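You operate a simulated robot arm through the tools that you are given. There is no shell and no other tool.

You are at the controls of a simulated robot arm. One attempt, no reset.

## Task
Clamp the fence at the narrow carton's width and drop its divider in.
Fine: it takes the short divider.

The check looks at the end state, three seconds after you hand in, the way a careful person would. Anything else that was tipped, shoved, dropped, spilled or broken makes it a failure.

## Robot
A 7-joint arm with a two-finger parallel gripper, fixed in place. Base frame: the origin is at the foot of the arm, x ahead of it, y to its left, z up. Readings come in mm, rad, newtons and seconds.
Its first joint turns from -2.897 to 2.897 rad. Payload 4.4 kg.
The tool frame sits at the grasp point between the pads (the TCP): z along the fingers, y along the line on which they close. The tips reach 23 mm beyond it. Largest opening 94 mm; finger width 38, thickness 10; the body of the gripper, 54 by 96 mm, starts 39 mm behind the TCP.
Orientation is that of the tool frame in the base frame, as a unit quaternion [x, y, z, w]. With the fingers straight down and closing along the base's y, the tool's x points along the base's -x, its y along +y and its z along -z.

## Interface
- The arm moves only by the tool step_arm. Its argument "targets" is a list of rows, each an object (a shift or turn left out is 0, a gripper value left out holds the last) with "linear": the shift along the tool's x, y, z in m, a list of three; "rot": the turn, a rotation vector about the tool's x, y, z in rad, a list of three; "claw": the closure, from 0 (fully open) to 1 (shut). In form: [{"linear": [x, y, z], "rot": [ax, ay, az], "claw": claw}, ...]. A call has 1 to 20 rows; each row shifts and turns the commanded pose from where the row before left it, along the tool's axes as they then stand. Rows are played at 5 a second. More than 50 mm and 0.15 rad between two rows, or a gripper value outside its range, and nothing of the call is played. Where a pose cannot be reached the arm comes as near as it can. A force on the tool above 90 N (or 10 N above the force at the start of the call, whichever is more), or a blocked arm, ends the call early, and 0.2 s more pass. The fingers move at their own pace (about 72 mm/s each) and stop on an object; they squeeze with about 22 N. The grip force told is the motor's: it shows also when the fingers shut on nothing. Time passes only in rows, and 0.2 s behind the last, so rows that do not move let the fingers close. The reply holds the time, the measured pose of the TCP, the force on the tool along the base axes, the opening and the grip force, in the units named above and with some noise, with the torque about the TCP (base axes, N m) and any sound that the robot's microphone picked up.
- Cameras (640 x 400 px; columns grow to the right, rows downward): "scene" is fixed at [50.1, -498.6, 1424]; the picture's right is [0.65, -0.76, 0.00], its down [-0.34, -0.30, -0.89] and it looks along [0.68, 0.58, -0.45] (base axes); focal length 352 px, centre (320, 200). "wrist" rides on the gripper at [86, 16, -74] in the tool frame; the picture's right is [-0.18, 0.98, 0.00], its down [-0.58, -0.11, -0.81] and it looks along [-0.79, -0.15, 0.59] (tool axes); focal length 243 px, centre (320, 200). There is no depth. A picture from a camera that has moved, and an enlarged one, comes with that camera's place and axes in the base frame and with its lens.
- camera(camera): a new picture of that camera. The clock stands still meanwhile.
- inspect(camera, box): a new picture of the part [left, top, right, bottom] of that camera's present view, enlarged. The clock stands still meanwhile.
- sign_off(): hands the job in; it is judged then, once.

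Nothing tells you positions but the pictures and the camera data. Unless the task says otherwise, let go and move clear before handing in.

The tools are called after ">>>" as a command line: name --argument value ..., lists and objects as JSON in quotes. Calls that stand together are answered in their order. step_arm: Moves the arm, as the interface text tells. Its arguments: {"type":"object","properties":{"targets":{"type":"array"}},"required":["targets"]} The other tools are called the same way: camera (camera) takes a picture; inspect (camera, box) takes an enlarged picture of a part of a camera's view; sign_off () hands the job in.

At the start:

```text
t: 0.0
position: [667.8, 557.7, 971.6]
tool_rot: [-0.001, 1.0, 0.0, 0.0]
ft_force: [-0.4, -0.5, 0.8]
ft_torque: [0.02, 0.02, 0.01]
grip_width: 94.0
grasp_force: 0.0
```

scene: 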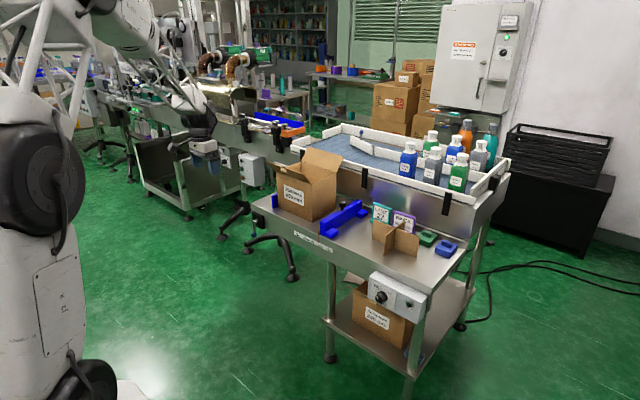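
wrist: 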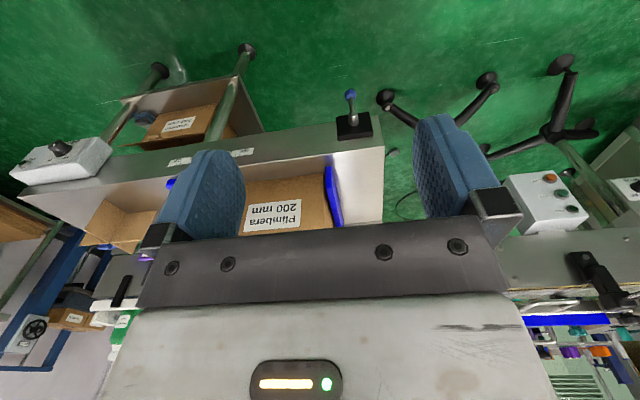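

I see a bench with a carton between blue fences, a cardboard divider, coloured blocks and bottles behind. I'll look closer before moving.

>>> inspect --camera "scene" --box '[240, 140, 400, 240]'

>>> inspect --camera "scene" --box '[340, 180, 500, 280]'

>>> inspect --camera "scene" --box '[300, 260, 460, 360]'

>>> inspect --camera "wrist" --box '[80, 60, 400, 260]'

>>> inspect --camera "scene" --box '[280, 110, 520, 260]'

```text
4.00 times, centred on (320, 190) of scene
camera zoom: at [50.1, -498.6, 1424.0], right [0.65, -0.76, 0.0], down [-0.34, -0.3, -0.89], along [0.68, 0.58, -0.45], focal length 1409 px, centre (320, 240)
```

zoom: 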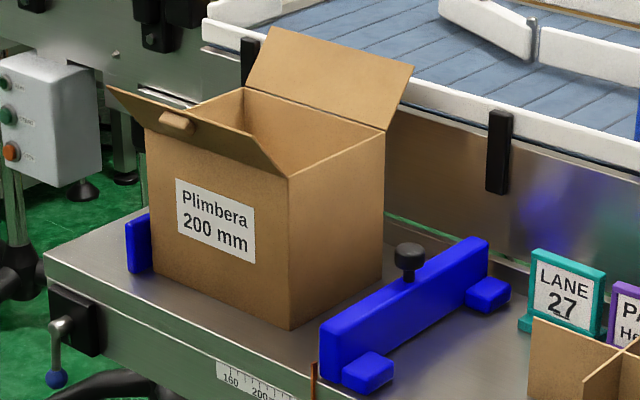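

```text
4.00 times, centred on (420, 230) of scene
camera zoom: at [50.1, -498.6, 1424.0], right [0.65, -0.76, 0.0], down [-0.34, -0.3, -0.89], along [0.68, 0.58, -0.45], focal length 1409 px, centre (-80, 80)
```

zoom: 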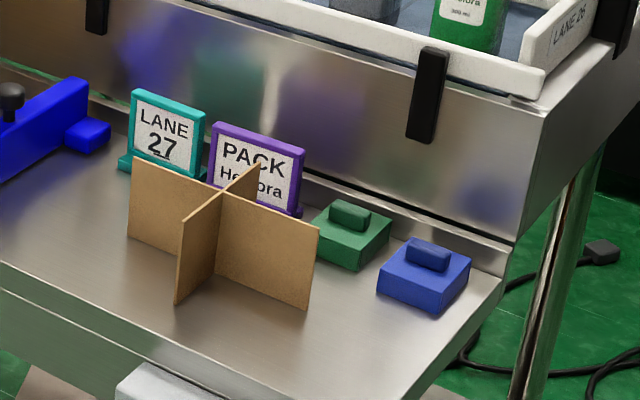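

```text
4.00 times, centred on (380, 310) of scene
camera zoom: at [50.1, -498.6, 1424.0], right [0.65, -0.76, 0.0], down [-0.34, -0.3, -0.89], along [0.68, 0.58, -0.45], focal length 1409 px, centre (80, -240)
```

zoom: 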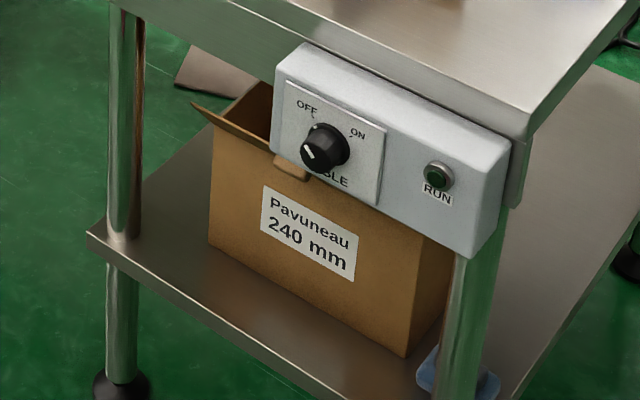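

```text
2.00 times, centred on (240, 160) of wrist
camera zoom: at [579.6, 573.1, 1045.5], right [0.18, 0.98, 0.0], down [0.58, -0.11, 0.81], along [0.79, -0.15, -0.59], focal length 485 px, centre (480, 280)
```

zoom: 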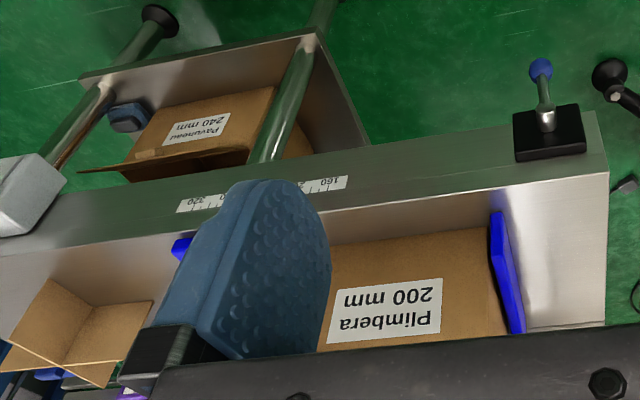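

```text
2.67 times, centred on (400, 185) of scene
camera zoom: at [50.1, -498.6, 1424.0], right [0.65, -0.76, 0.0], down [-0.34, -0.3, -0.89], along [0.68, 0.58, -0.45], focal length 939 px, centre (107, 240)
```

zoom: 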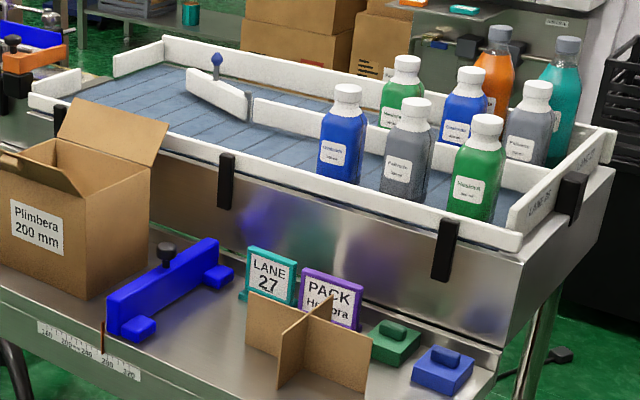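

I see the 200 mm "Plimbera" carton on the bench between a fixed blue stop and a sliding blue fence. There is a scale along the front edge, and a lever on a black block at the left that is probably the clamp. The wide 240 mm carton sits below. Next I'll swing the wrist camera along the bench, well clear of everything, to find both dividers.

>>> step_arm --targets '[{"linear": [0.05, -0.0, 0]}, {"linear": [0.05, -0.0, 0]}, {"linear": [0.0, -0.05, 0]}, {"linear": [0.0, -0.05, 0]}, {"linear": [0.0, -0.05, 0]}, {"linear": [0.0, -0.05, 0]}, {"linear": [0.0, -0.05, 0]}]'

>>> camera --camera "wrist"

>>> camera --camera "scene"

```text
t: 1.6
position: [568.3, 301.8, 971.7]
tool_rot: [0.0, 1.0, 0.0, -0.001]
ft_force: [-0.5, 0.5, 0.1]
ft_torque: [-0.02, 0.03, -0.01]
grip_width: 94.1
grasp_force: 0.1
```

```text
taken
camera wrist: at [481.4, 316.9, 1046.0], right [0.18, 0.98, 0.0], down [0.58, -0.11, 0.81], along [0.79, -0.15, -0.59], focal length 243 px, centre (320, 200)
```

wrist: 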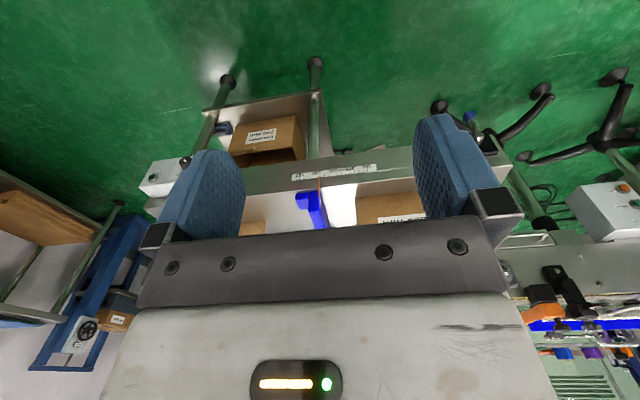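

```text
taken
```

scene: 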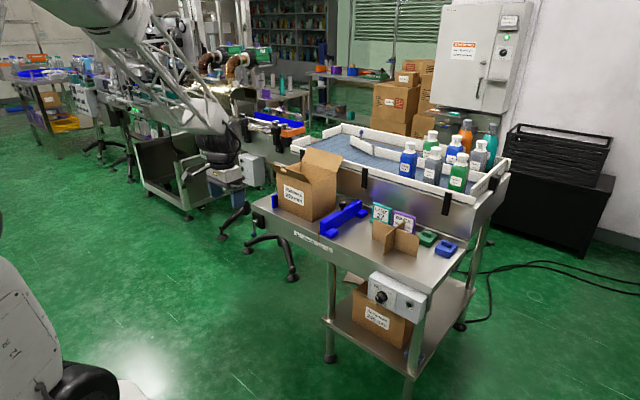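

The gripper body hides the rear half of the bench. I'll raise the arm so the bench shifts into the clear part of the wrist picture.

>>> step_arm --targets '[{"linear": [0.0, -0.05, -0.05]}, {"linear": [0.0, -0.05, -0.05]}, {"linear": [0.0, -0.05, -0.05]}, {"linear": [0.0, 0, -0.05]}, {"linear": [0.0, 0, -0.05]}, {"rot": [0, -0.1, 0]}, {"rot": [0, -0.1, 0]}]'

>>> camera --camera "wrist"

```text
refused: row 1 steps farther than a row can; nothing moved
```

```text
taken
camera wrist: at [481.4, 316.9, 1046.0], right [0.18, 0.98, 0.0], down [0.58, -0.11, 0.81], along [0.79, -0.15, -0.59], focal length 243 px, centre (320, 200)
```

wrist: 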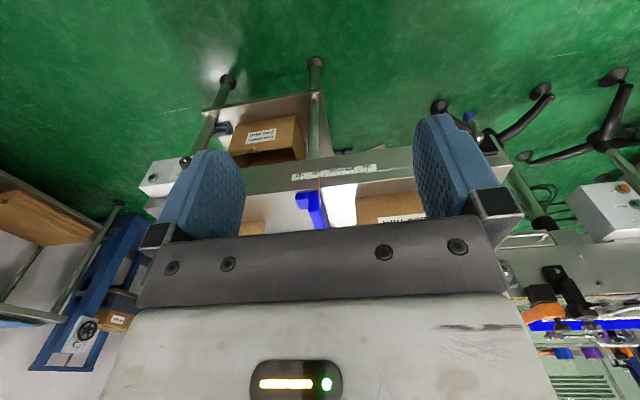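

The step combined too much motion in one row, so nothing moved. I'll split it into smaller rows.

>>> step_arm --targets '[{"linear": [0.0, -0.05, 0]}, {"linear": [0.0, -0.05, 0]}, {"linear": [0.0, -0.05, 0]}, {"linear": [0.0, 0, -0.05]}, {"linear": [0.0, 0, -0.05]}, {"linear": [0.0, 0, -0.05]}, {"linear": [0.0, 0, -0.05]}, {"rot": [0, -0.1, 0]}, {"rot": [0, -0.1, 0]}, {"rot": [0, -0.1, 0]}]'

>>> camera --camera "wrist"

```text
t: 3.8
position: [566.1, 157.8, 1170.7]
tool_rot: [-0.001, 0.989, 0.0, 0.149]
ft_force: [-0.8, 0.2, 0.1]
ft_torque: [-0.02, 0.03, -0.01]
grip_width: 93.9
grasp_force: 0.0
```

```text
taken
camera wrist: at [461.1, 172.6, 1216.8], right [0.18, 0.98, 0.05], down [0.32, -0.11, 0.94], along [0.93, -0.15, -0.33], focal length 243 px, centre (320, 200)
```

wrist: 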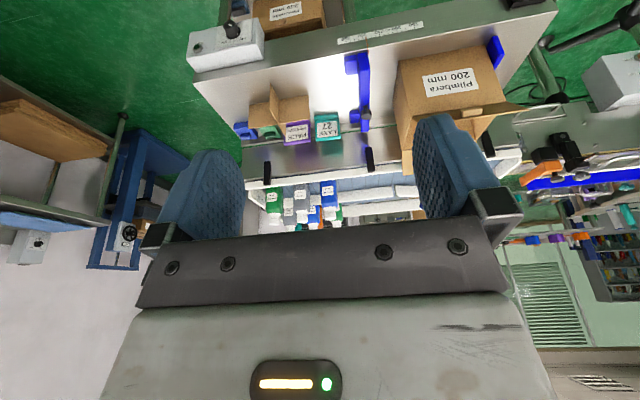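

Now the whole bench is in clear view. I'll enlarge parts of it.

>>> inspect --camera "wrist" --box '[180, 0, 340, 100]'

>>> inspect --camera "wrist" --box '[220, 60, 380, 160]'

>>> inspect --camera "wrist" --box '[330, 10, 490, 110]'

>>> inspect --camera "wrist" --box '[400, 0, 560, 100]'

>>> inspect --camera "scene" --box '[240, 190, 304, 230]'

>>> inspect --camera "scene" --box '[290, 200, 354, 240]'

```text
4.00 times, centred on (260, 50) of wrist
camera zoom: at [461.1, 172.6, 1216.8], right [0.18, 0.98, 0.05], down [0.32, -0.11, 0.94], along [0.93, -0.15, -0.33], focal length 970 px, centre (560, 800)
```

zoom: 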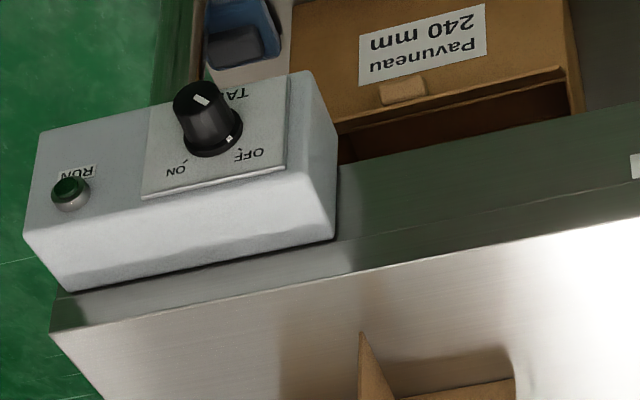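

```text
4.00 times, centred on (300, 110) of wrist
camera zoom: at [461.1, 172.6, 1216.8], right [0.18, 0.98, 0.05], down [0.32, -0.11, 0.94], along [0.93, -0.15, -0.33], focal length 970 px, centre (400, 560)
```

zoom: 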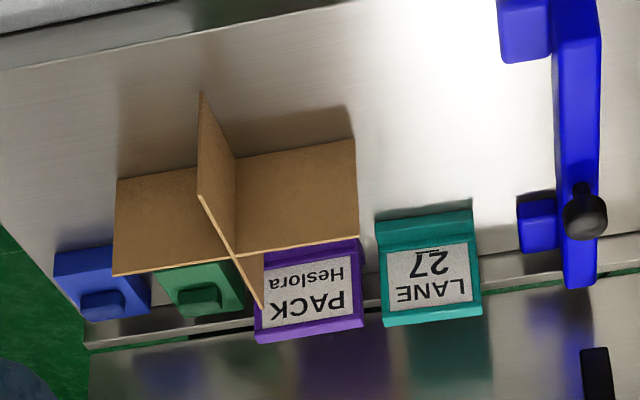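

```text
4.00 times, centred on (410, 60) of wrist
camera zoom: at [461.1, 172.6, 1216.8], right [0.18, 0.98, 0.05], down [0.32, -0.11, 0.94], along [0.93, -0.15, -0.33], focal length 970 px, centre (-40, 760)
```

zoom: 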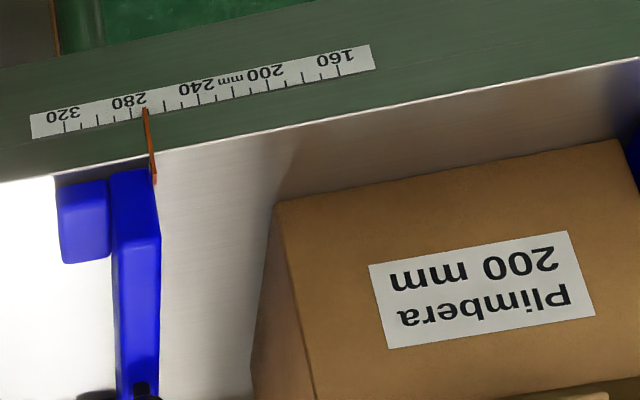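

```text
4.00 times, centred on (480, 50) of wrist
camera zoom: at [461.1, 172.6, 1216.8], right [0.18, 0.98, 0.05], down [0.32, -0.11, 0.94], along [0.93, -0.15, -0.33], focal length 970 px, centre (-320, 800)
```

zoom: 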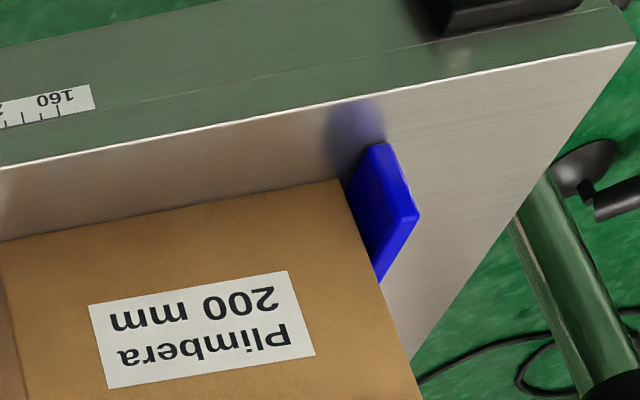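

```text
10.00 times, centred on (272, 210) of scene
camera zoom: at [50.1, -498.6, 1424.0], right [0.65, -0.76, 0.0], down [-0.34, -0.3, -0.89], along [0.68, 0.58, -0.45], focal length 3522 px, centre (800, 100)
```

zoom: 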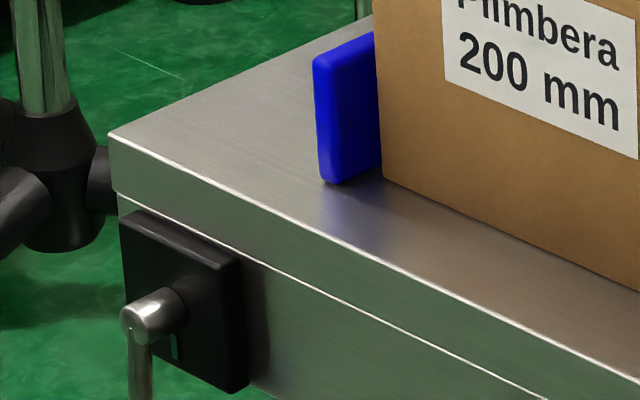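

```text
10.00 times, centred on (322, 220) of scene
camera zoom: at [50.1, -498.6, 1424.0], right [0.65, -0.76, 0.0], down [-0.34, -0.3, -0.89], along [0.68, 0.58, -0.45], focal length 3522 px, centre (300, 0)
```

zoom: 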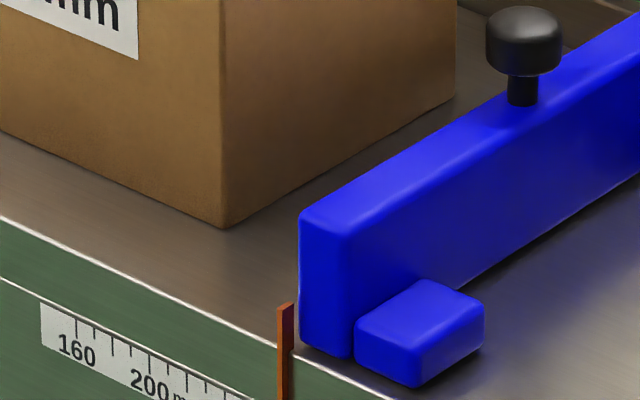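

The pointer sits near 270 on the scale and the carton is 200 wide, aligned with the base axes at about x 940–1090, y 305–500. The divider near (993, -14) is about 180 × 124 × 80 mm, which fits the narrow carton. Next I'll look at the lever on the front edge to learn which way it clamps.

>>> step_arm --targets '[{"linear": [0, 0.05, 0]}, {"linear": [0, 0.05, 0]}, {"linear": [0, 0.05, 0]}, {"linear": [0, 0.05, 0]}, {"linear": [0, 0.05, 0]}, {"linear": [0, 0.05, 0]}, {"linear": [0, 0.05, 0]}, {"linear": [0, 0.05, 0]}, {"linear": [0.0147, 0, 0.0475]}, {"linear": [0.0147, 0, 0.0475]}, {"linear": [0.0147, 0, 0.0475]}, {"linear": [0.0147, 0, 0.0475]}]'

>>> camera --camera "wrist"

>>> inspect --camera "wrist" --box '[300, 0, 460, 100]'

>>> inspect --camera "scene" --box '[236, 205, 284, 235]'

>>> inspect --camera "scene" --box '[260, 130, 356, 190]'

>>> inspect --camera "scene" --box '[320, 260, 400, 310]'

```text
t: 6.4
position: [564.3, 558.2, 971.3]
tool_rot: [0.0, 0.989, 0.001, 0.15]
ft_force: [-0.1, 0.3, 0.5]
ft_torque: [-0.01, 0.03, 0.02]
grip_width: 93.7
grasp_force: 0.1
```

```text
taken
camera wrist: at [459.2, 573.4, 1017.6], right [0.18, 0.98, 0.06], down [0.32, -0.11, 0.94], along [0.93, -0.15, -0.33], focal length 243 px, centre (320, 200)
```

wrist: 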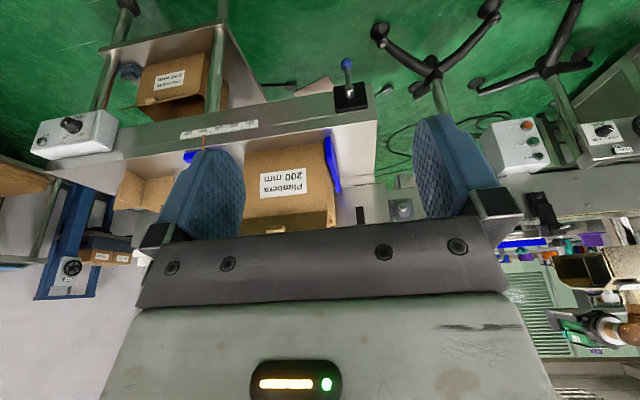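

```text
4.00 times, centred on (380, 50) of wrist
camera zoom: at [459.2, 573.4, 1017.6], right [0.18, 0.98, 0.06], down [0.32, -0.11, 0.94], along [0.93, -0.15, -0.33], focal length 970 px, centre (80, 800)
```

zoom: 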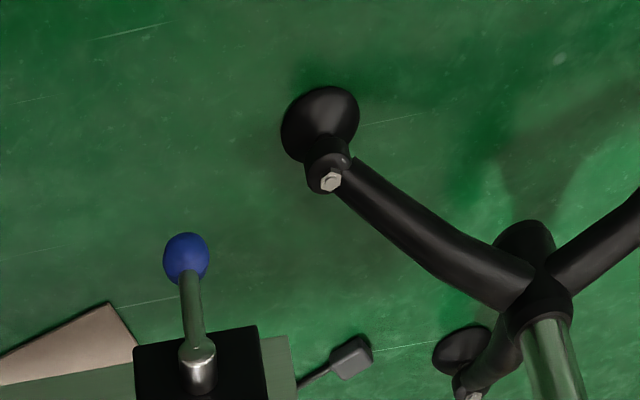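

```text
13.33 times, centred on (260, 220) of scene
camera zoom: at [50.1, -498.6, 1424.0], right [0.65, -0.76, 0.0], down [-0.34, -0.3, -0.89], along [0.68, 0.58, -0.45], focal length 4697 px, centre (1120, -67)
```

zoom: 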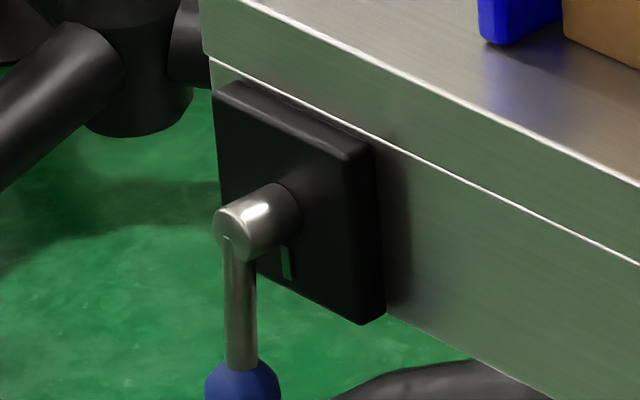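

```text
6.67 times, centred on (308, 160) of scene
camera zoom: at [50.1, -498.6, 1424.0], right [0.65, -0.76, 0.0], down [-0.34, -0.3, -0.89], along [0.68, 0.58, -0.45], focal length 2348 px, centre (400, 467)
```

zoom: 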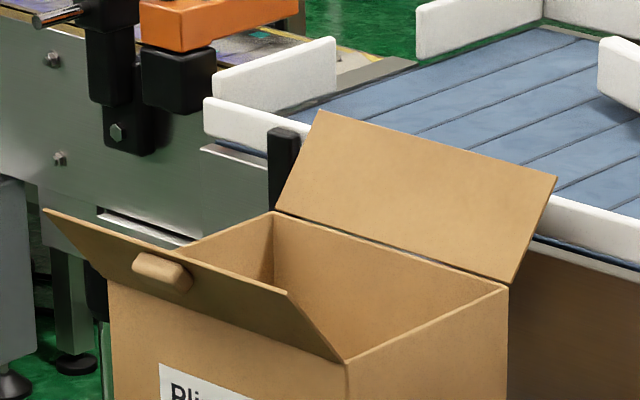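

```text
8.00 times, centred on (360, 285) of scene
camera zoom: at [50.1, -498.6, 1424.0], right [0.65, -0.76, 0.0], down [-0.34, -0.3, -0.89], along [0.68, 0.58, -0.45], focal length 2818 px, centre (0, -480)
```

zoom: 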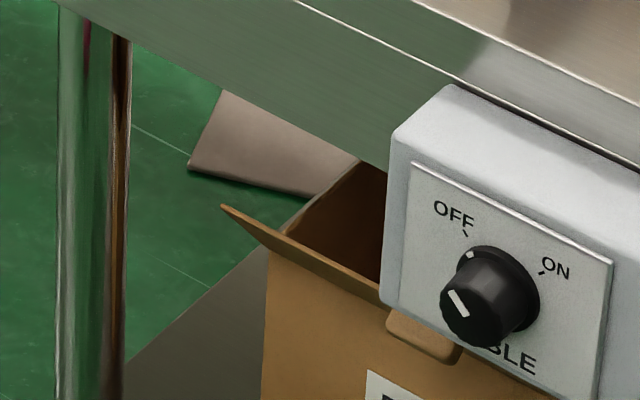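

Both flaps lean outward, so the carton is open from above. The lever hangs straight down beside a small mark. Before planning I'll test how far the arm really reaches above the carton, staying well above the flaps.

>>> step_arm --targets '[{"linear": [-0.0147, 0, -0.0475]}, {"linear": [-0.0147, 0, -0.0475]}, {"linear": [-0.0147, 0, -0.0475]}, {"rot": [0, 0.1, 0]}, {"rot": [0, 0.1, 0]}, {"rot": [0, 0.1, 0]}, {"linear": [0, -0.05, 0]}, {"linear": [0, -0.05, 0]}, {"linear": [0, -0.05, 0]}, {"linear": [-0.05, 0, 0]}, {"linear": [-0.05, 0, 0]}, {"linear": [-0.05, 0, 0]}, {"linear": [-0.05, 0, 0]}, {"linear": [-0.05, 0, 0]}, {"linear": [-0.05, 0, 0]}, {"linear": [-0.05, 0, 0]}, {"linear": [-0.05, 0, 0]}]'

>>> camera --camera "scene"

>>> camera --camera "wrist"

```text
t: 10.0
position: [967.4, 407.8, 1127.1]
tool_rot: [0.0, 1.0, 0.0, 0.0]
ft_force: [0.3, -0.1, 0.7]
ft_torque: [0.02, 0.02, 0.04]
grip_width: 93.9
grasp_force: 0.0
```

```text
taken
```

scene: 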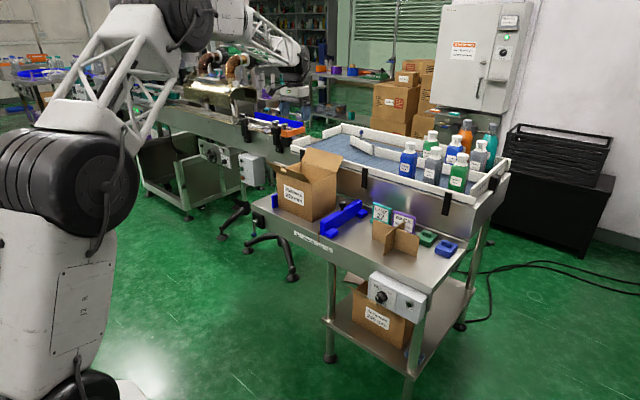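

```text
taken
camera wrist: at [880.6, 423.5, 1200.3], right [0.18, 0.98, 0.0], down [0.58, -0.11, 0.81], along [0.79, -0.15, -0.59], focal length 243 px, centre (320, 200)
```

wrist: 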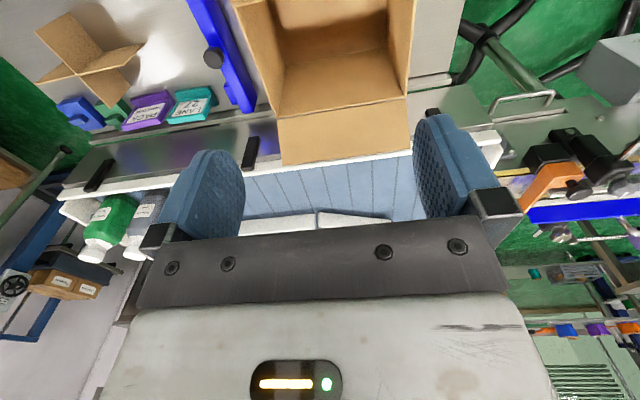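

The arm reaches this far at height. I'll zoom in on the gripper in the scene picture to check the camera calibration against the reported pose.

>>> inspect --camera "scene" --box '[230, 30, 358, 110]'

>>> inspect --camera "wrist" --box '[180, 0, 420, 150]'

>>> inspect --camera "wrist" --box '[30, 0, 230, 125]'

```text
5.00 times, centred on (294, 70) of scene
camera zoom: at [50.1, -498.6, 1424.0], right [0.65, -0.76, 0.0], down [-0.34, -0.3, -0.89], along [0.68, 0.58, -0.45], focal length 1761 px, centre (450, 850)
```

zoom: 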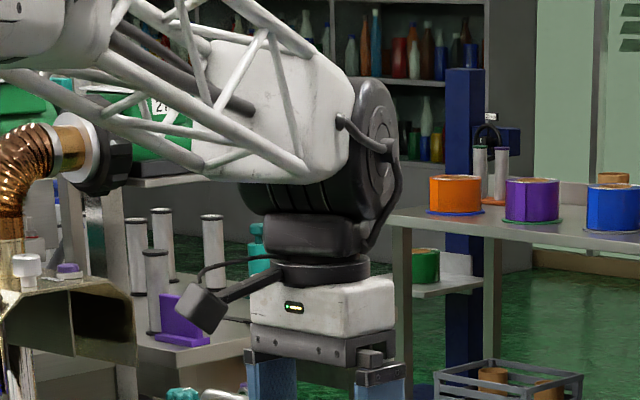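

```text
2.67 times, centred on (300, 75) of wrist
camera zoom: at [880.6, 423.5, 1200.3], right [0.18, 0.98, 0.0], down [0.58, -0.11, 0.81], along [0.79, -0.15, -0.59], focal length 647 px, centre (373, 533)
```

zoom: 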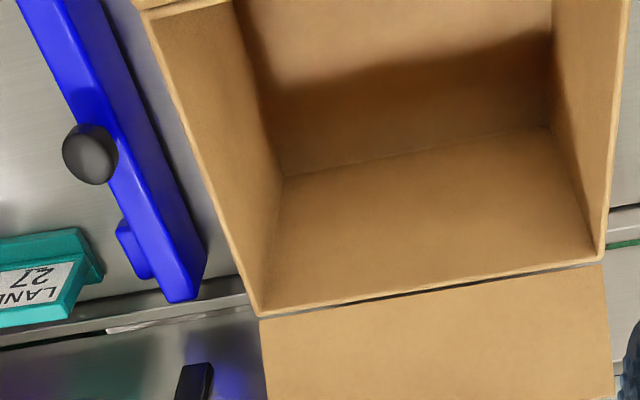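

```text
3.20 times, centred on (130, 62) of wrist
camera zoom: at [880.6, 423.5, 1200.3], right [0.18, 0.98, 0.0], down [0.58, -0.11, 0.81], along [0.79, -0.15, -0.59], focal length 776 px, centre (928, 640)
```

zoom: 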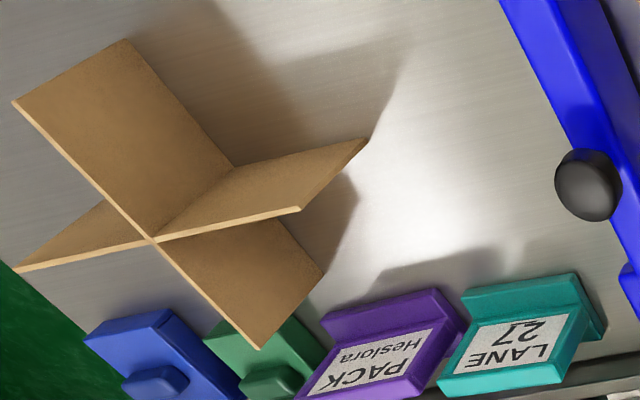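

The carton is empty, and the pictures agree on the layout:
- Bench top: z about 703
- Carton: x 946–1097, y 311–511, rim near z 870
- Divider: centre about (1007, -19)

The carton is at the edge of the reach, so I'll test how low the arm gets at that radius in the free space to the right of the bench. I'll also flip the tool so the wrist camera ends up on the far side.

>>> step_arm --targets '[{"linear": [0.045, 0, 0], "rot": [0, 0, 0.15]}, {"linear": [0.0, -0.05, 0]}, {"linear": [0.0, -0.05, 0]}]'

```text
t: 10.8
position: [908.4, 310.4, 1124.5]
tool_rot: [0.075, 0.997, 0.0, -0.001]
ft_force: [-0.2, -0.5, -0.6]
ft_torque: [0.03, 0.03, 0.0]
grip_width: 94.2
grasp_force: 0.0
```

Now I'll turn the tool half a turn in place, at height.

>>> step_arm --targets '[{"rot": [0, 0, 0.15]}, {"rot": [0, 0, 0.15]}, {"rot": [0, 0, 0.15]}, {"rot": [0, 0, 0.15]}, {"rot": [0, 0, 0.15]}, {"rot": [0, 0, 0.15]}, {"rot": [0, 0, 0.15]}, {"rot": [0, 0, 0.15]}, {"rot": [0, 0, 0.15]}]'

```text
t: 12.8
position: [906.1, 308.4, 1121.4]
tool_rot: [0.682, 0.732, 0.0, 0.0]
ft_force: [0.9, 0.5, -0.4]
ft_torque: [0.01, 0.0, 0.04]
grip_width: 94.0
grasp_force: 0.0
```

>>> step_arm --targets '[{"rot": [0, 0, 0.15]}, {"rot": [0, 0, 0.15]}, {"rot": [0, 0, 0.15]}, {"rot": [0, 0, 0.15]}, {"rot": [0, 0, 0.15]}, {"rot": [0, 0, 0.15]}, {"rot": [0, 0, 0.15]}, {"rot": [0, 0, 0.15]}, {"rot": [0, 0, 0.15]}, {"rot": [0, 0, 0.15]}, {"rot": [0, 0, 0.1416]}]'

>>> camera --camera "wrist"

>>> camera --camera "scene"

```text
t: 15.2
position: [916.9, 287.5, 1124.9]
tool_rot: [0.977, 0.214, 0.0, -0.01]
ft_force: [-0.2, 0.1, 0.4]
ft_torque: [-0.02, -0.02, -0.01]
grip_width: 94.2
grasp_force: 0.0
out of reach, approached as far as the arm can: row 8, 9, 10, 11
```

```text
taken
camera wrist: at [1001.6, 306.6, 1199.7], right [0.24, -0.97, -0.02], down [-0.57, -0.16, 0.81], along [-0.79, -0.18, -0.59], focal length 243 px, centre (320, 200)
```

wrist: 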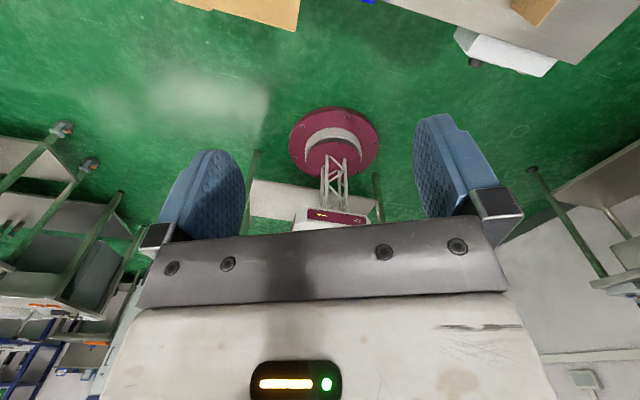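

```text
taken
```

scene: 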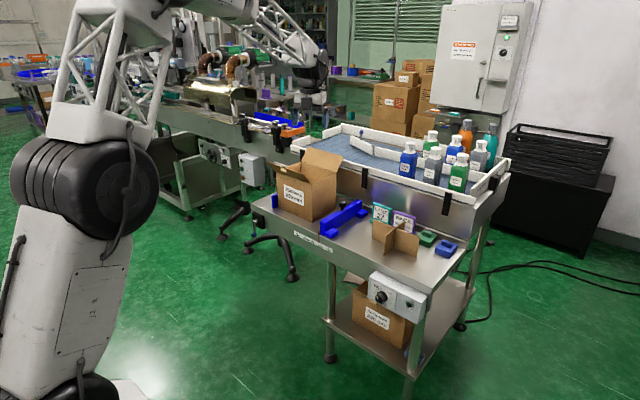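

The wrist turn stops at about 2.7 rad, so a full flip isn't available. I'll turn back and then test reach with the tool pointing down.

>>> step_arm --targets '[{"rot": [0, 0, -0.15]}, {"rot": [0, 0, -0.15]}, {"rot": [0, 0, -0.15]}, {"rot": [0, 0, -0.15]}, {"rot": [0, 0, -0.15]}, {"rot": [0, 0, -0.15]}, {"rot": [0, 0, -0.15]}, {"rot": [0, 0, -0.15]}, {"rot": [0, 0, -0.15]}, {"rot": [0, 0, -0.15]}]'

```text
t: 17.4
position: [916.2, 287.7, 1126.1]
tool_rot: [0.569, 0.822, 0.007, -0.008]
ft_force: [0.1, -0.1, -1.1]
ft_torque: [0.02, -0.01, 0.02]
grip_width: 94.2
grasp_force: 0.1
```

The command resumes from the reached pose, which is useful. A quarter turn (fingers closing along x, camera on the +y side) would let me hold the divider's long plate and lower it straight into the carton. I'll test the reach for that to the right of the bench.

>>> step_arm --targets '[{"rot": [0.0024, -0.021, 0]}, {"rot": [0, 0, 0.15]}, {"rot": [0, 0, 0.15]}, {"rot": [0, 0, 0.06]}, {"linear": [-0.049, 0, 0]}, {"linear": [-0.049, 0, 0]}, {"linear": [-0.049, 0, 0]}, {"linear": [-0.049, 0, 0]}, {"linear": [-0.049, 0, 0]}, {"linear": [-0.049, 0, 0]}, {"linear": [-0.049, 0, 0]}, {"linear": [-0.049, 0, 0]}, {"linear": [-0.049, 0, 0]}, {"linear": [-0.049, 0, 0]}, {"linear": [-0.049, 0, 0]}, {"linear": [-0.049, 0, 0]}, {"linear": [-0.049, 0, 0]}]'

>>> camera --camera "wrist"

>>> camera --camera "scene"

```text
t: 21.0
position: [915.9, -350.6, 1128.9]
tool_rot: [0.708, 0.707, 0.0, -0.001]
ft_force: [0.5, -0.1, -0.5]
ft_torque: [0.05, 0.03, -0.01]
grip_width: 94.1
grasp_force: 0.1
```

```text
taken
camera wrist: at [930.4, -264.2, 1203.1], right [0.98, -0.19, 0.0], down [-0.11, -0.58, 0.81], along [-0.15, -0.79, -0.59], focal length 243 px, centre (320, 200)
```

wrist: 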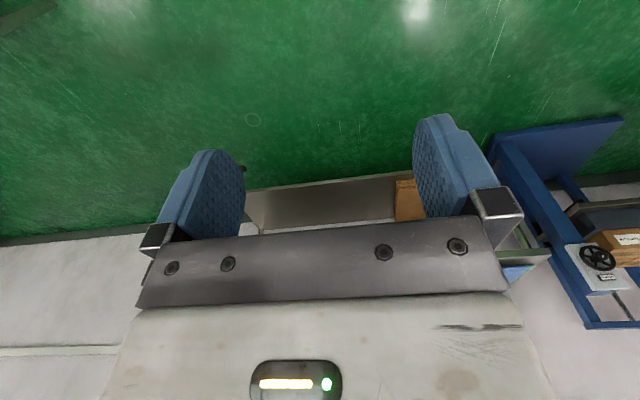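

```text
taken
```

scene: 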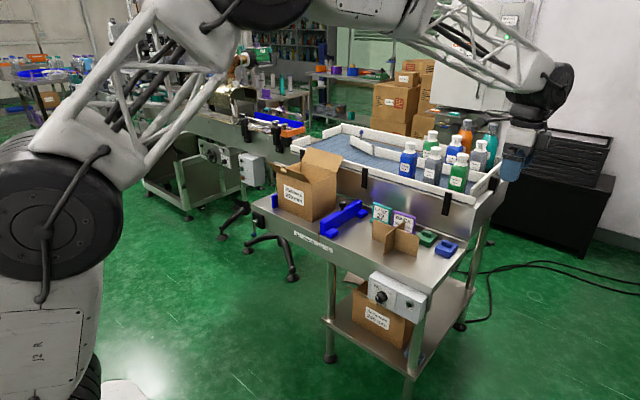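

The area here is free, so I'll go out to radius 1083 and then down to carton height.

>>> step_arm --targets '[{"linear": [0, 0.05, 0]}, {"linear": [0, 0.05, 0]}, {"linear": [0, 0.01, 0]}, {"linear": [0, 0, 0.05]}, {"linear": [0, 0, 0.05]}, {"linear": [0, 0, 0.05]}, {"linear": [0, 0, 0.05]}, {"linear": [0, 0, 0.05]}, {"linear": [0, 0, 0.05]}, {"linear": [0, 0, 0.049]}]'

```text
t: 23.2
position: [1025.2, -349.1, 777.1]
tool_rot: [0.708, 0.707, 0.001, 0.0]
ft_force: [0.1, 0.2, 0.8]
ft_torque: [0.0, -0.03, 0.03]
grip_width: 94.2
grasp_force: 0.1
```

The arm reaches that radius and height with the tool straight down, so I can lower the divider vertically. Now I'll go back for a close look at the clamp lever.

>>> step_arm --targets '[{"linear": [0, 0, -0.05]}, {"linear": [0, 0, -0.05]}, {"linear": [0, 0, -0.05]}, {"linear": [0, -0.0475, 0]}, {"linear": [0, -0.0475, 0]}, {"linear": [0, -0.0475, 0]}, {"linear": [0, -0.0475, 0]}, {"linear": [0, -0.0475, 0]}, {"linear": [0, -0.0475, 0]}, {"rot": [0, 0, -0.15]}, {"rot": [0, 0, -0.15]}, {"rot": [0, 0, -0.15]}, {"rot": [0, 0, -0.15]}, {"rot": [0, 0, -0.15]}, {"rot": [0, 0, -0.15]}, {"rot": [0, 0, -0.15]}, {"rot": [0, 0, -0.15]}, {"rot": [0, 0, -0.15]}, {"rot": [0, 0, -0.15]}, {"rot": [0, 0, -0.0708]}]'

>>> step_arm --targets '[{"linear": [0, 0.05, 0]}, {"linear": [0, 0.05, 0]}, {"linear": [0, 0.05, 0]}, {"linear": [0, 0.05, 0]}, {"linear": [0, 0.05, 0]}, {"linear": [0, 0.05, 0]}, {"linear": [0, 0.05, 0]}, {"linear": [0, 0.05, 0]}, {"linear": [0, 0.05, 0]}, {"linear": [0, 0.05, 0]}, {"linear": [0, 0.05, 0]}, {"linear": [0, 0.05, 0]}, {"linear": [0, 0.05, 0]}, {"linear": [0, 0.05, 0]}, {"linear": [0, 0.05, 0]}, {"linear": [0, 0.05, 0]}, {"linear": [0, 0.05, 0]}, {"linear": [0, 0.05, 0]}, {"linear": [0, 0, 0.05]}, {"linear": [0, 0, 0.05]}]'

>>> camera --camera "wrist"

>>> inspect --camera "wrist" --box '[240, 60, 432, 180]'

```text
t: 27.4
position: [740.1, -349.0, 926.1]
tool_rot: [0.001, 1.0, 0.0, -0.001]
ft_force: [-0.1, -1.3, 0.0]
ft_torque: [-0.02, -0.02, 0.0]
grip_width: 93.9
grasp_force: 0.1
```

```text
t: 31.6
position: [742.6, 554.9, 827.7]
tool_rot: [0.002, 1.0, 0.001, 0.001]
ft_force: [-0.6, -1.0, 1.0]
ft_torque: [0.01, 0.0, 0.0]
grip_width: 93.9
grasp_force: 0.1
```

```text
taken
camera wrist: at [655.2, 569.5, 901.4], right [0.19, 0.98, 0.0], down [0.58, -0.11, 0.81], along [0.79, -0.15, -0.59], focal length 243 px, centre (320, 200)
```

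wrist: 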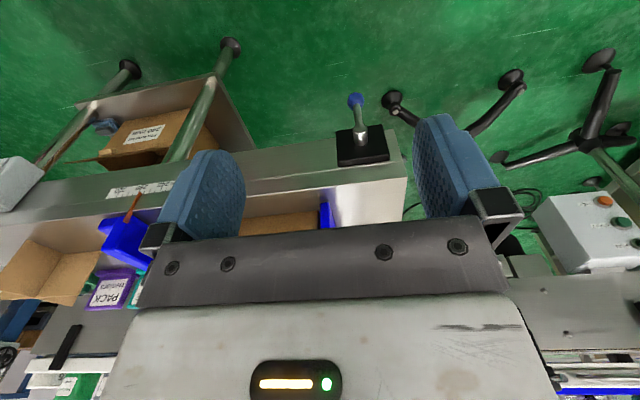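

```text
3.33 times, centred on (336, 120) of wrist
camera zoom: at [655.2, 569.5, 901.4], right [0.19, 0.98, 0.0], down [0.58, -0.11, 0.81], along [0.79, -0.15, -0.59], focal length 809 px, centre (267, 467)
```

zoom: 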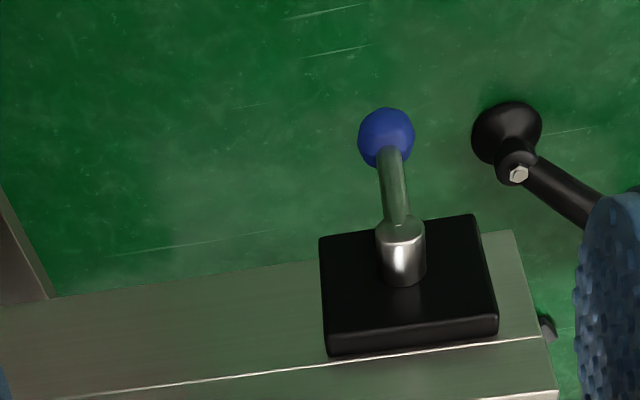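

>>> inspect --camera "wrist" --box '[328, 90, 408, 170]'

>>> inspect --camera "scene" --box '[244, 205, 276, 225]'

```text
5.00 times, centred on (368, 130) of wrist
camera zoom: at [655.2, 569.5, 901.4], right [0.19, 0.98, 0.0], down [0.58, -0.11, 0.81], along [0.79, -0.15, -0.59], focal length 1213 px, centre (80, 550)
```

zoom: 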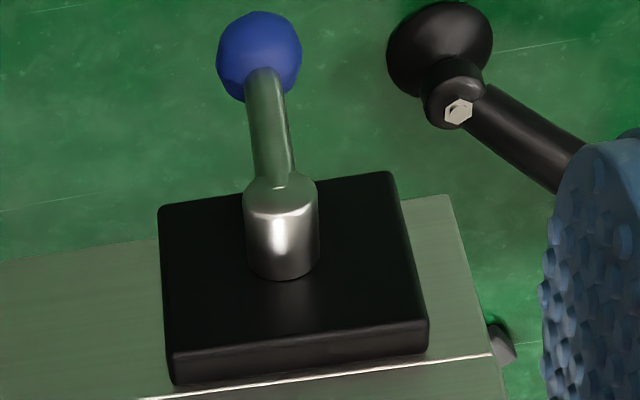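

```text
16.00 times, centred on (260, 215) of scene
camera zoom: at [50.1, -498.6, 1424.0], right [0.65, -0.76, 0.0], down [-0.34, -0.3, -0.89], along [0.68, 0.58, -0.45], focal length 5636 px, centre (1280, -40)
```

zoom: 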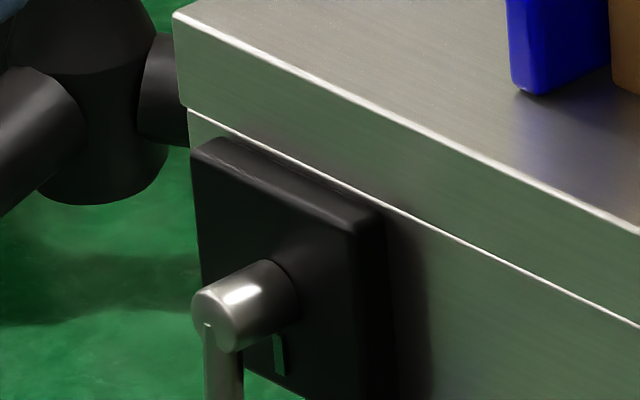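

The lever has no labels, and the mark was only a reflection. Pushing on the fence gently will show whether it is free. I'll turn the camera to the -y side, close the fingers, and get in place on the fence's outer side at x about 958.

>>> step_arm --targets '[{"rot": [0, 0, -0.15], "claw": 1}, {"rot": [0, 0, -0.15]}, {"rot": [0, 0, -0.15]}, {"rot": [0, 0, -0.15]}, {"rot": [0, 0, -0.15]}, {"rot": [0, 0, -0.15]}, {"rot": [0, 0, -0.15]}, {"rot": [0, 0, -0.15]}, {"rot": [0, 0, -0.15]}, {"rot": [0, 0, -0.15]}, {"rot": [0, 0, -0.0708]}, {"linear": [0.05, 0, 0]}, {"linear": [0.05, 0, 0]}, {"linear": [0.05, 0, 0]}, {"linear": [0.05, 0, 0]}, {"linear": [0.05, 0, 0]}, {"linear": [0.05, 0, 0]}, {"linear": [0.05, 0, 0]}, {"linear": [0.045, 0, 0]}]'

>>> camera --camera "wrist"

```text
t: 35.6
position: [740.9, 152.7, 823.3]
tool_rot: [-0.706, 0.708, 0.0, 0.0]
ft_force: [-0.5, -0.4, -0.5]
ft_torque: [0.03, 0.02, -0.02]
grip_width: 0.0
grasp_force: 21.5
```

```text
taken
camera wrist: at [723.3, 65.2, 898.8], right [-0.98, 0.19, 0.0], down [0.11, 0.58, 0.81], along [0.15, 0.79, -0.59], focal length 243 px, centre (320, 200)
```

wrist: 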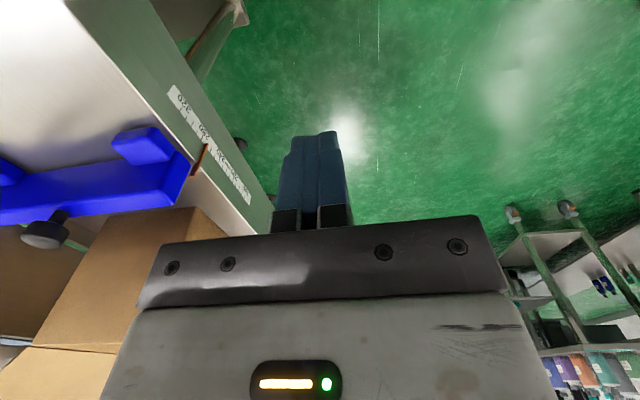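

>>> step_arm --targets '[{"linear": [0, -0.05, 0]}, {"linear": [0, -0.05, 0]}, {"linear": [0, -0.05, 0]}, {"linear": [0, -0.05, 0]}, {"linear": [0, -0.017, 0]}]'

>>> camera --camera "wrist"

>>> inspect --camera "scene" --box '[290, 160, 418, 240]'

```text
t: 36.8
position: [955.2, 156.2, 823.9]
tool_rot: [-0.706, 0.708, 0.0, 0.0]
ft_force: [0.1, 0.2, -0.7]
ft_torque: [-0.01, 0.0, 0.03]
grip_width: 0.0
grasp_force: 22.4
```

```text
taken
camera wrist: at [938.5, 68.6, 898.3], right [-0.98, 0.19, 0.0], down [0.11, 0.58, 0.81], along [0.15, 0.79, -0.59], focal length 243 px, centre (320, 200)
```

wrist: 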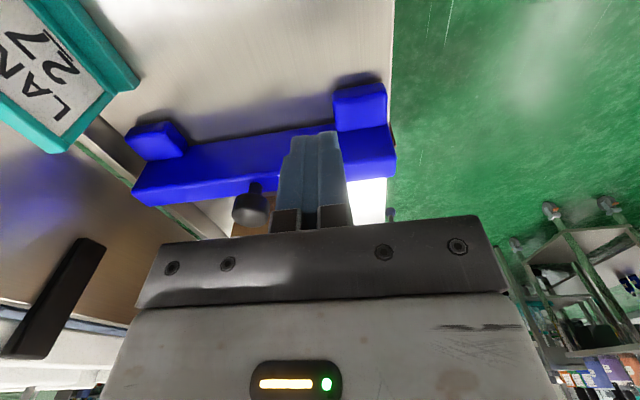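

```text
5.00 times, centred on (354, 200) of scene
camera zoom: at [50.1, -498.6, 1424.0], right [0.65, -0.76, 0.0], down [-0.34, -0.3, -0.89], along [0.68, 0.58, -0.45], focal length 1761 px, centre (150, 200)
```

zoom: 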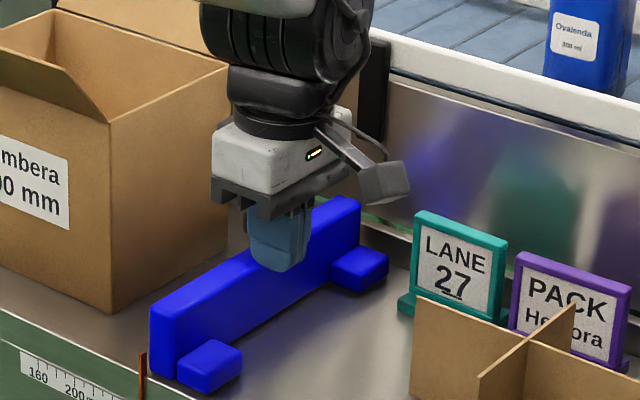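

The fence's inner face is near y 237 and its outer face near y 208. I'll lower beside it, tips about 19 mm below its top, and push gently to see whether it slides.

>>> step_arm --targets '[{"linear": [0, -0.007, 0]}, {"linear": [0, 0, 0.04]}, {"linear": [0, 0, 0.024]}, {"linear": [-0.015, 0, 0]}, {"linear": [-0.01, 0, 0]}]'

>>> step_arm --targets '[{"linear": [-0.005, 0, 0]}, {"linear": [-0.005, 0, 0]}, {"linear": [-0.005, 0, 0]}, {"linear": [-0.005, 0, 0]}]'

>>> inspect --camera "scene" --box '[290, 160, 418, 240]'

>>> camera --camera "wrist"

```text
t: 38.0
position: [963.6, 179.4, 762.4]
tool_rot: [-0.705, 0.709, 0.001, -0.001]
ft_force: [0.0, 0.3, 0.4]
ft_torque: [0.01, 0.0, -0.01]
grip_width: 0.0
grasp_force: 22.1
```

```text
t: 39.0
position: [964.5, 193.5, 764.4]
tool_rot: [-0.705, 0.71, 0.001, -0.002]
ft_force: [-1.4, -24.4, 4.4]
ft_torque: [0.0, 0.12, 0.07]
grip_width: 0.2
grasp_force: 22.1
stopped in row 4: the force on the tool passed its limit at 105 N (the readings are from after the stop); the commanded pose is now the measured one
```

```text
5.00 times, centred on (354, 200) of scene
camera zoom: at [50.1, -498.6, 1424.0], right [0.65, -0.76, 0.0], down [-0.34, -0.3, -0.89], along [0.68, 0.58, -0.45], focal length 1761 px, centre (150, 200)
```

zoom: 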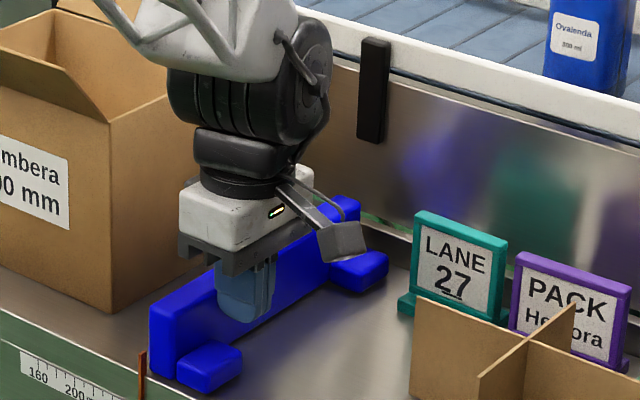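

```text
taken
camera wrist: at [947.5, 105.4, 837.5], right [-0.98, 0.19, 0.0], down [0.12, 0.58, 0.8], along [0.15, 0.79, -0.59], focal length 243 px, centre (320, 200)
```

wrist: 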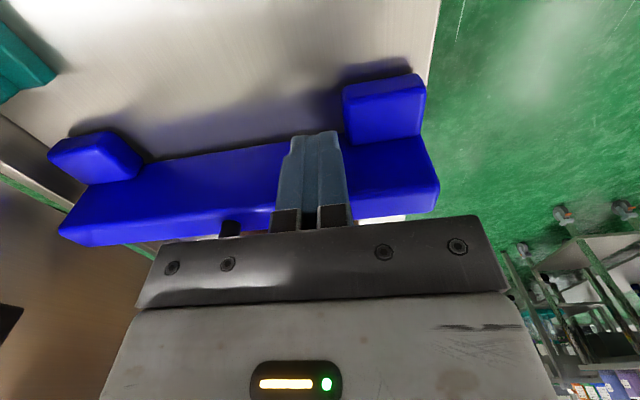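

The fence didn't budge at over 100 N, so it is clamped now with the lever down. I need to release the lever, slide the fence, then clamp it again. I'll back off and bring the tool horizontal in front of the lever.

>>> step_arm --targets '[{"linear": [0.02, 0, 0]}, {"linear": [0, 0, -0.05]}, {"linear": [0, 0, -0.05]}, {"linear": [0, 0, -0.05]}, {"linear": [0, 0.05, 0]}, {"linear": [0, 0.05, 0]}, {"linear": [0, 0.05, 0]}, {"linear": [0, 0.05, 0]}, {"linear": [0, 0.05, 0]}, {"linear": [-0.05, 0, 0]}, {"linear": [-0.05, 0, 0]}, {"linear": [-0.05, 0, 0]}, {"linear": [-0.05, 0, 0]}, {"linear": [-0.05, 0, 0]}, {"linear": [-0.05, 0, 0]}, {"linear": [-0.05, 0, 0]}, {"linear": [-0.05, 0, 0]}, {"linear": [-0.012, 0, 0]}]'

>>> step_arm --targets '[{"rot": [0, 0, 0.15]}, {"rot": [0, 0, 0.15]}, {"rot": [0, 0, 0.15]}, {"rot": [0, 0, 0.15]}, {"rot": [0, 0, 0.15]}, {"rot": [0, 0, 0.15]}, {"rot": [0, 0, 0.15]}, {"rot": [0, 0, 0.15]}, {"rot": [0, 0, 0.15]}, {"rot": [0, 0, 0.15]}, {"rot": [0, 0, 0.0708]}]'

```text
t: 42.8
position: [718.3, 587.1, 913.1]
tool_rot: [-0.704, 0.71, -0.001, -0.001]
ft_force: [-0.5, -1.1, -0.7]
ft_torque: [-0.01, -0.02, 0.01]
grip_width: 0.0
grasp_force: 21.8
```

```text
t: 45.2
position: [717.8, 589.3, 912.6]
tool_rot: [0.004, 1.0, -0.001, -0.003]
ft_force: [0.9, 0.1, -0.3]
ft_torque: [0.01, -0.02, -0.01]
grip_width: 0.0
grasp_force: 21.4
```

Opening the fingers to about 60 mm and tilting the tool to horizontal, pointing at the bench front.

>>> step_arm --targets '[{"rot": [0, 0, -0.008], "claw": 0.36}, {"rot": [0, -0.15, 0]}, {"rot": [0, -0.15, 0]}, {"rot": [0, -0.15, 0]}, {"rot": [0, -0.15, 0]}, {"rot": [0, -0.15, 0]}, {"rot": [0, -0.15, 0]}, {"rot": [0, -0.15, 0]}, {"rot": [0, -0.15, 0]}, {"rot": [0, -0.15, 0]}, {"rot": [0, -0.15, 0]}, {"rot": [0, -0.0708, 0]}]'

>>> camera --camera "wrist"

>>> camera --camera "scene"

```text
t: 47.8
position: [717.9, 587.7, 912.6]
tool_rot: [-0.001, 0.707, 0.0, 0.707]
ft_force: [-1.2, -0.2, 0.1]
ft_torque: [0.0, 0.0, 0.0]
grip_width: 60.2
grasp_force: 0.0
```

```text
taken
camera wrist: at [642.7, 603.1, 826.1], right [0.0, 0.98, 0.18], down [-0.81, -0.11, 0.58], along [0.59, -0.15, 0.79], focal length 243 px, centre (320, 200)
```

wrist: 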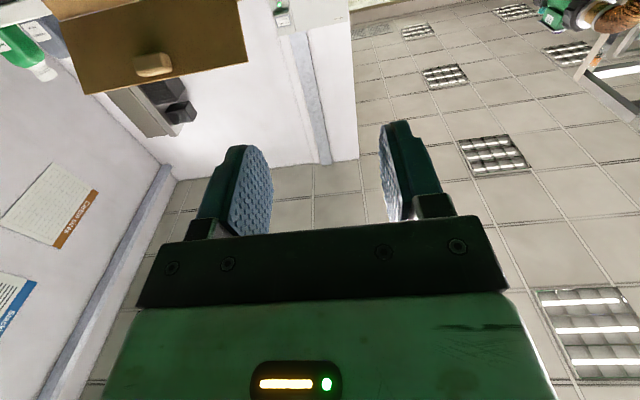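

```text
taken
```

scene: 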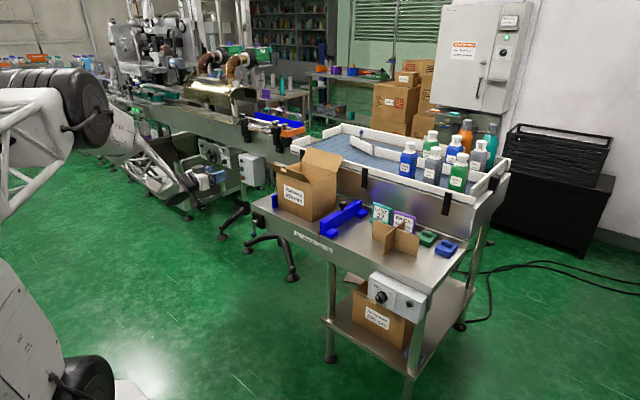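

Down to ball height, staying well in front of the bench.

>>> step_arm --targets '[{"linear": [0.049, 0, 0]}, {"linear": [0.049, 0, 0]}, {"linear": [0.049, 0, 0]}, {"linear": [0.049, 0, 0]}, {"linear": [0.049, 0, 0]}, {"linear": [0.049, 0, 0]}, {"linear": [0.048, 0, 0]}]'

>>> camera --camera "wrist"

>>> inspect --camera "scene" --box '[170, 170, 330, 270]'

```text
t: 49.4
position: [719.5, 589.0, 574.2]
tool_rot: [0.0, 0.708, 0.0, 0.707]
ft_force: [-0.7, -0.5, 0.2]
ft_torque: [0.02, 0.02, -0.02]
grip_width: 59.9
grasp_force: 0.0
```

```text
taken
camera wrist: at [643.5, 603.8, 487.0], right [0.0, 0.98, 0.18], down [-0.81, -0.11, 0.58], along [0.59, -0.15, 0.79], focal length 243 px, centre (320, 200)
```

wrist: 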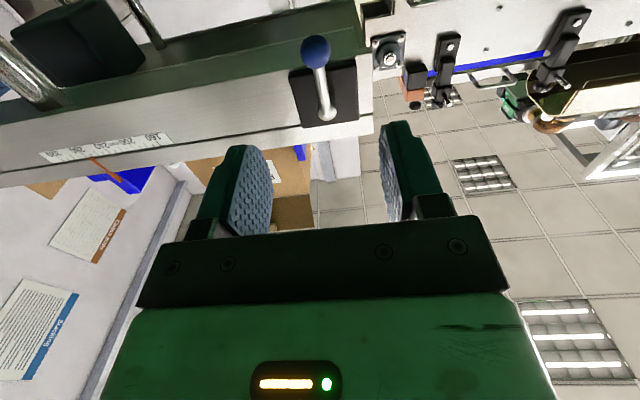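

```text
4.00 times, centred on (250, 220) of scene
camera zoom: at [50.1, -498.6, 1424.0], right [0.65, -0.76, 0.0], down [-0.34, -0.3, -0.89], along [0.68, 0.58, -0.45], focal length 1409 px, centre (600, 120)
```

zoom: 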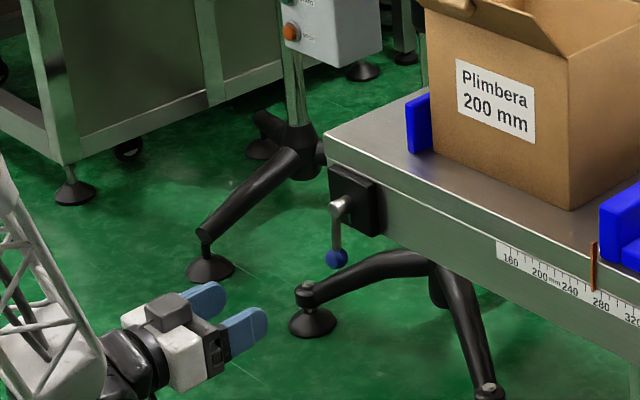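

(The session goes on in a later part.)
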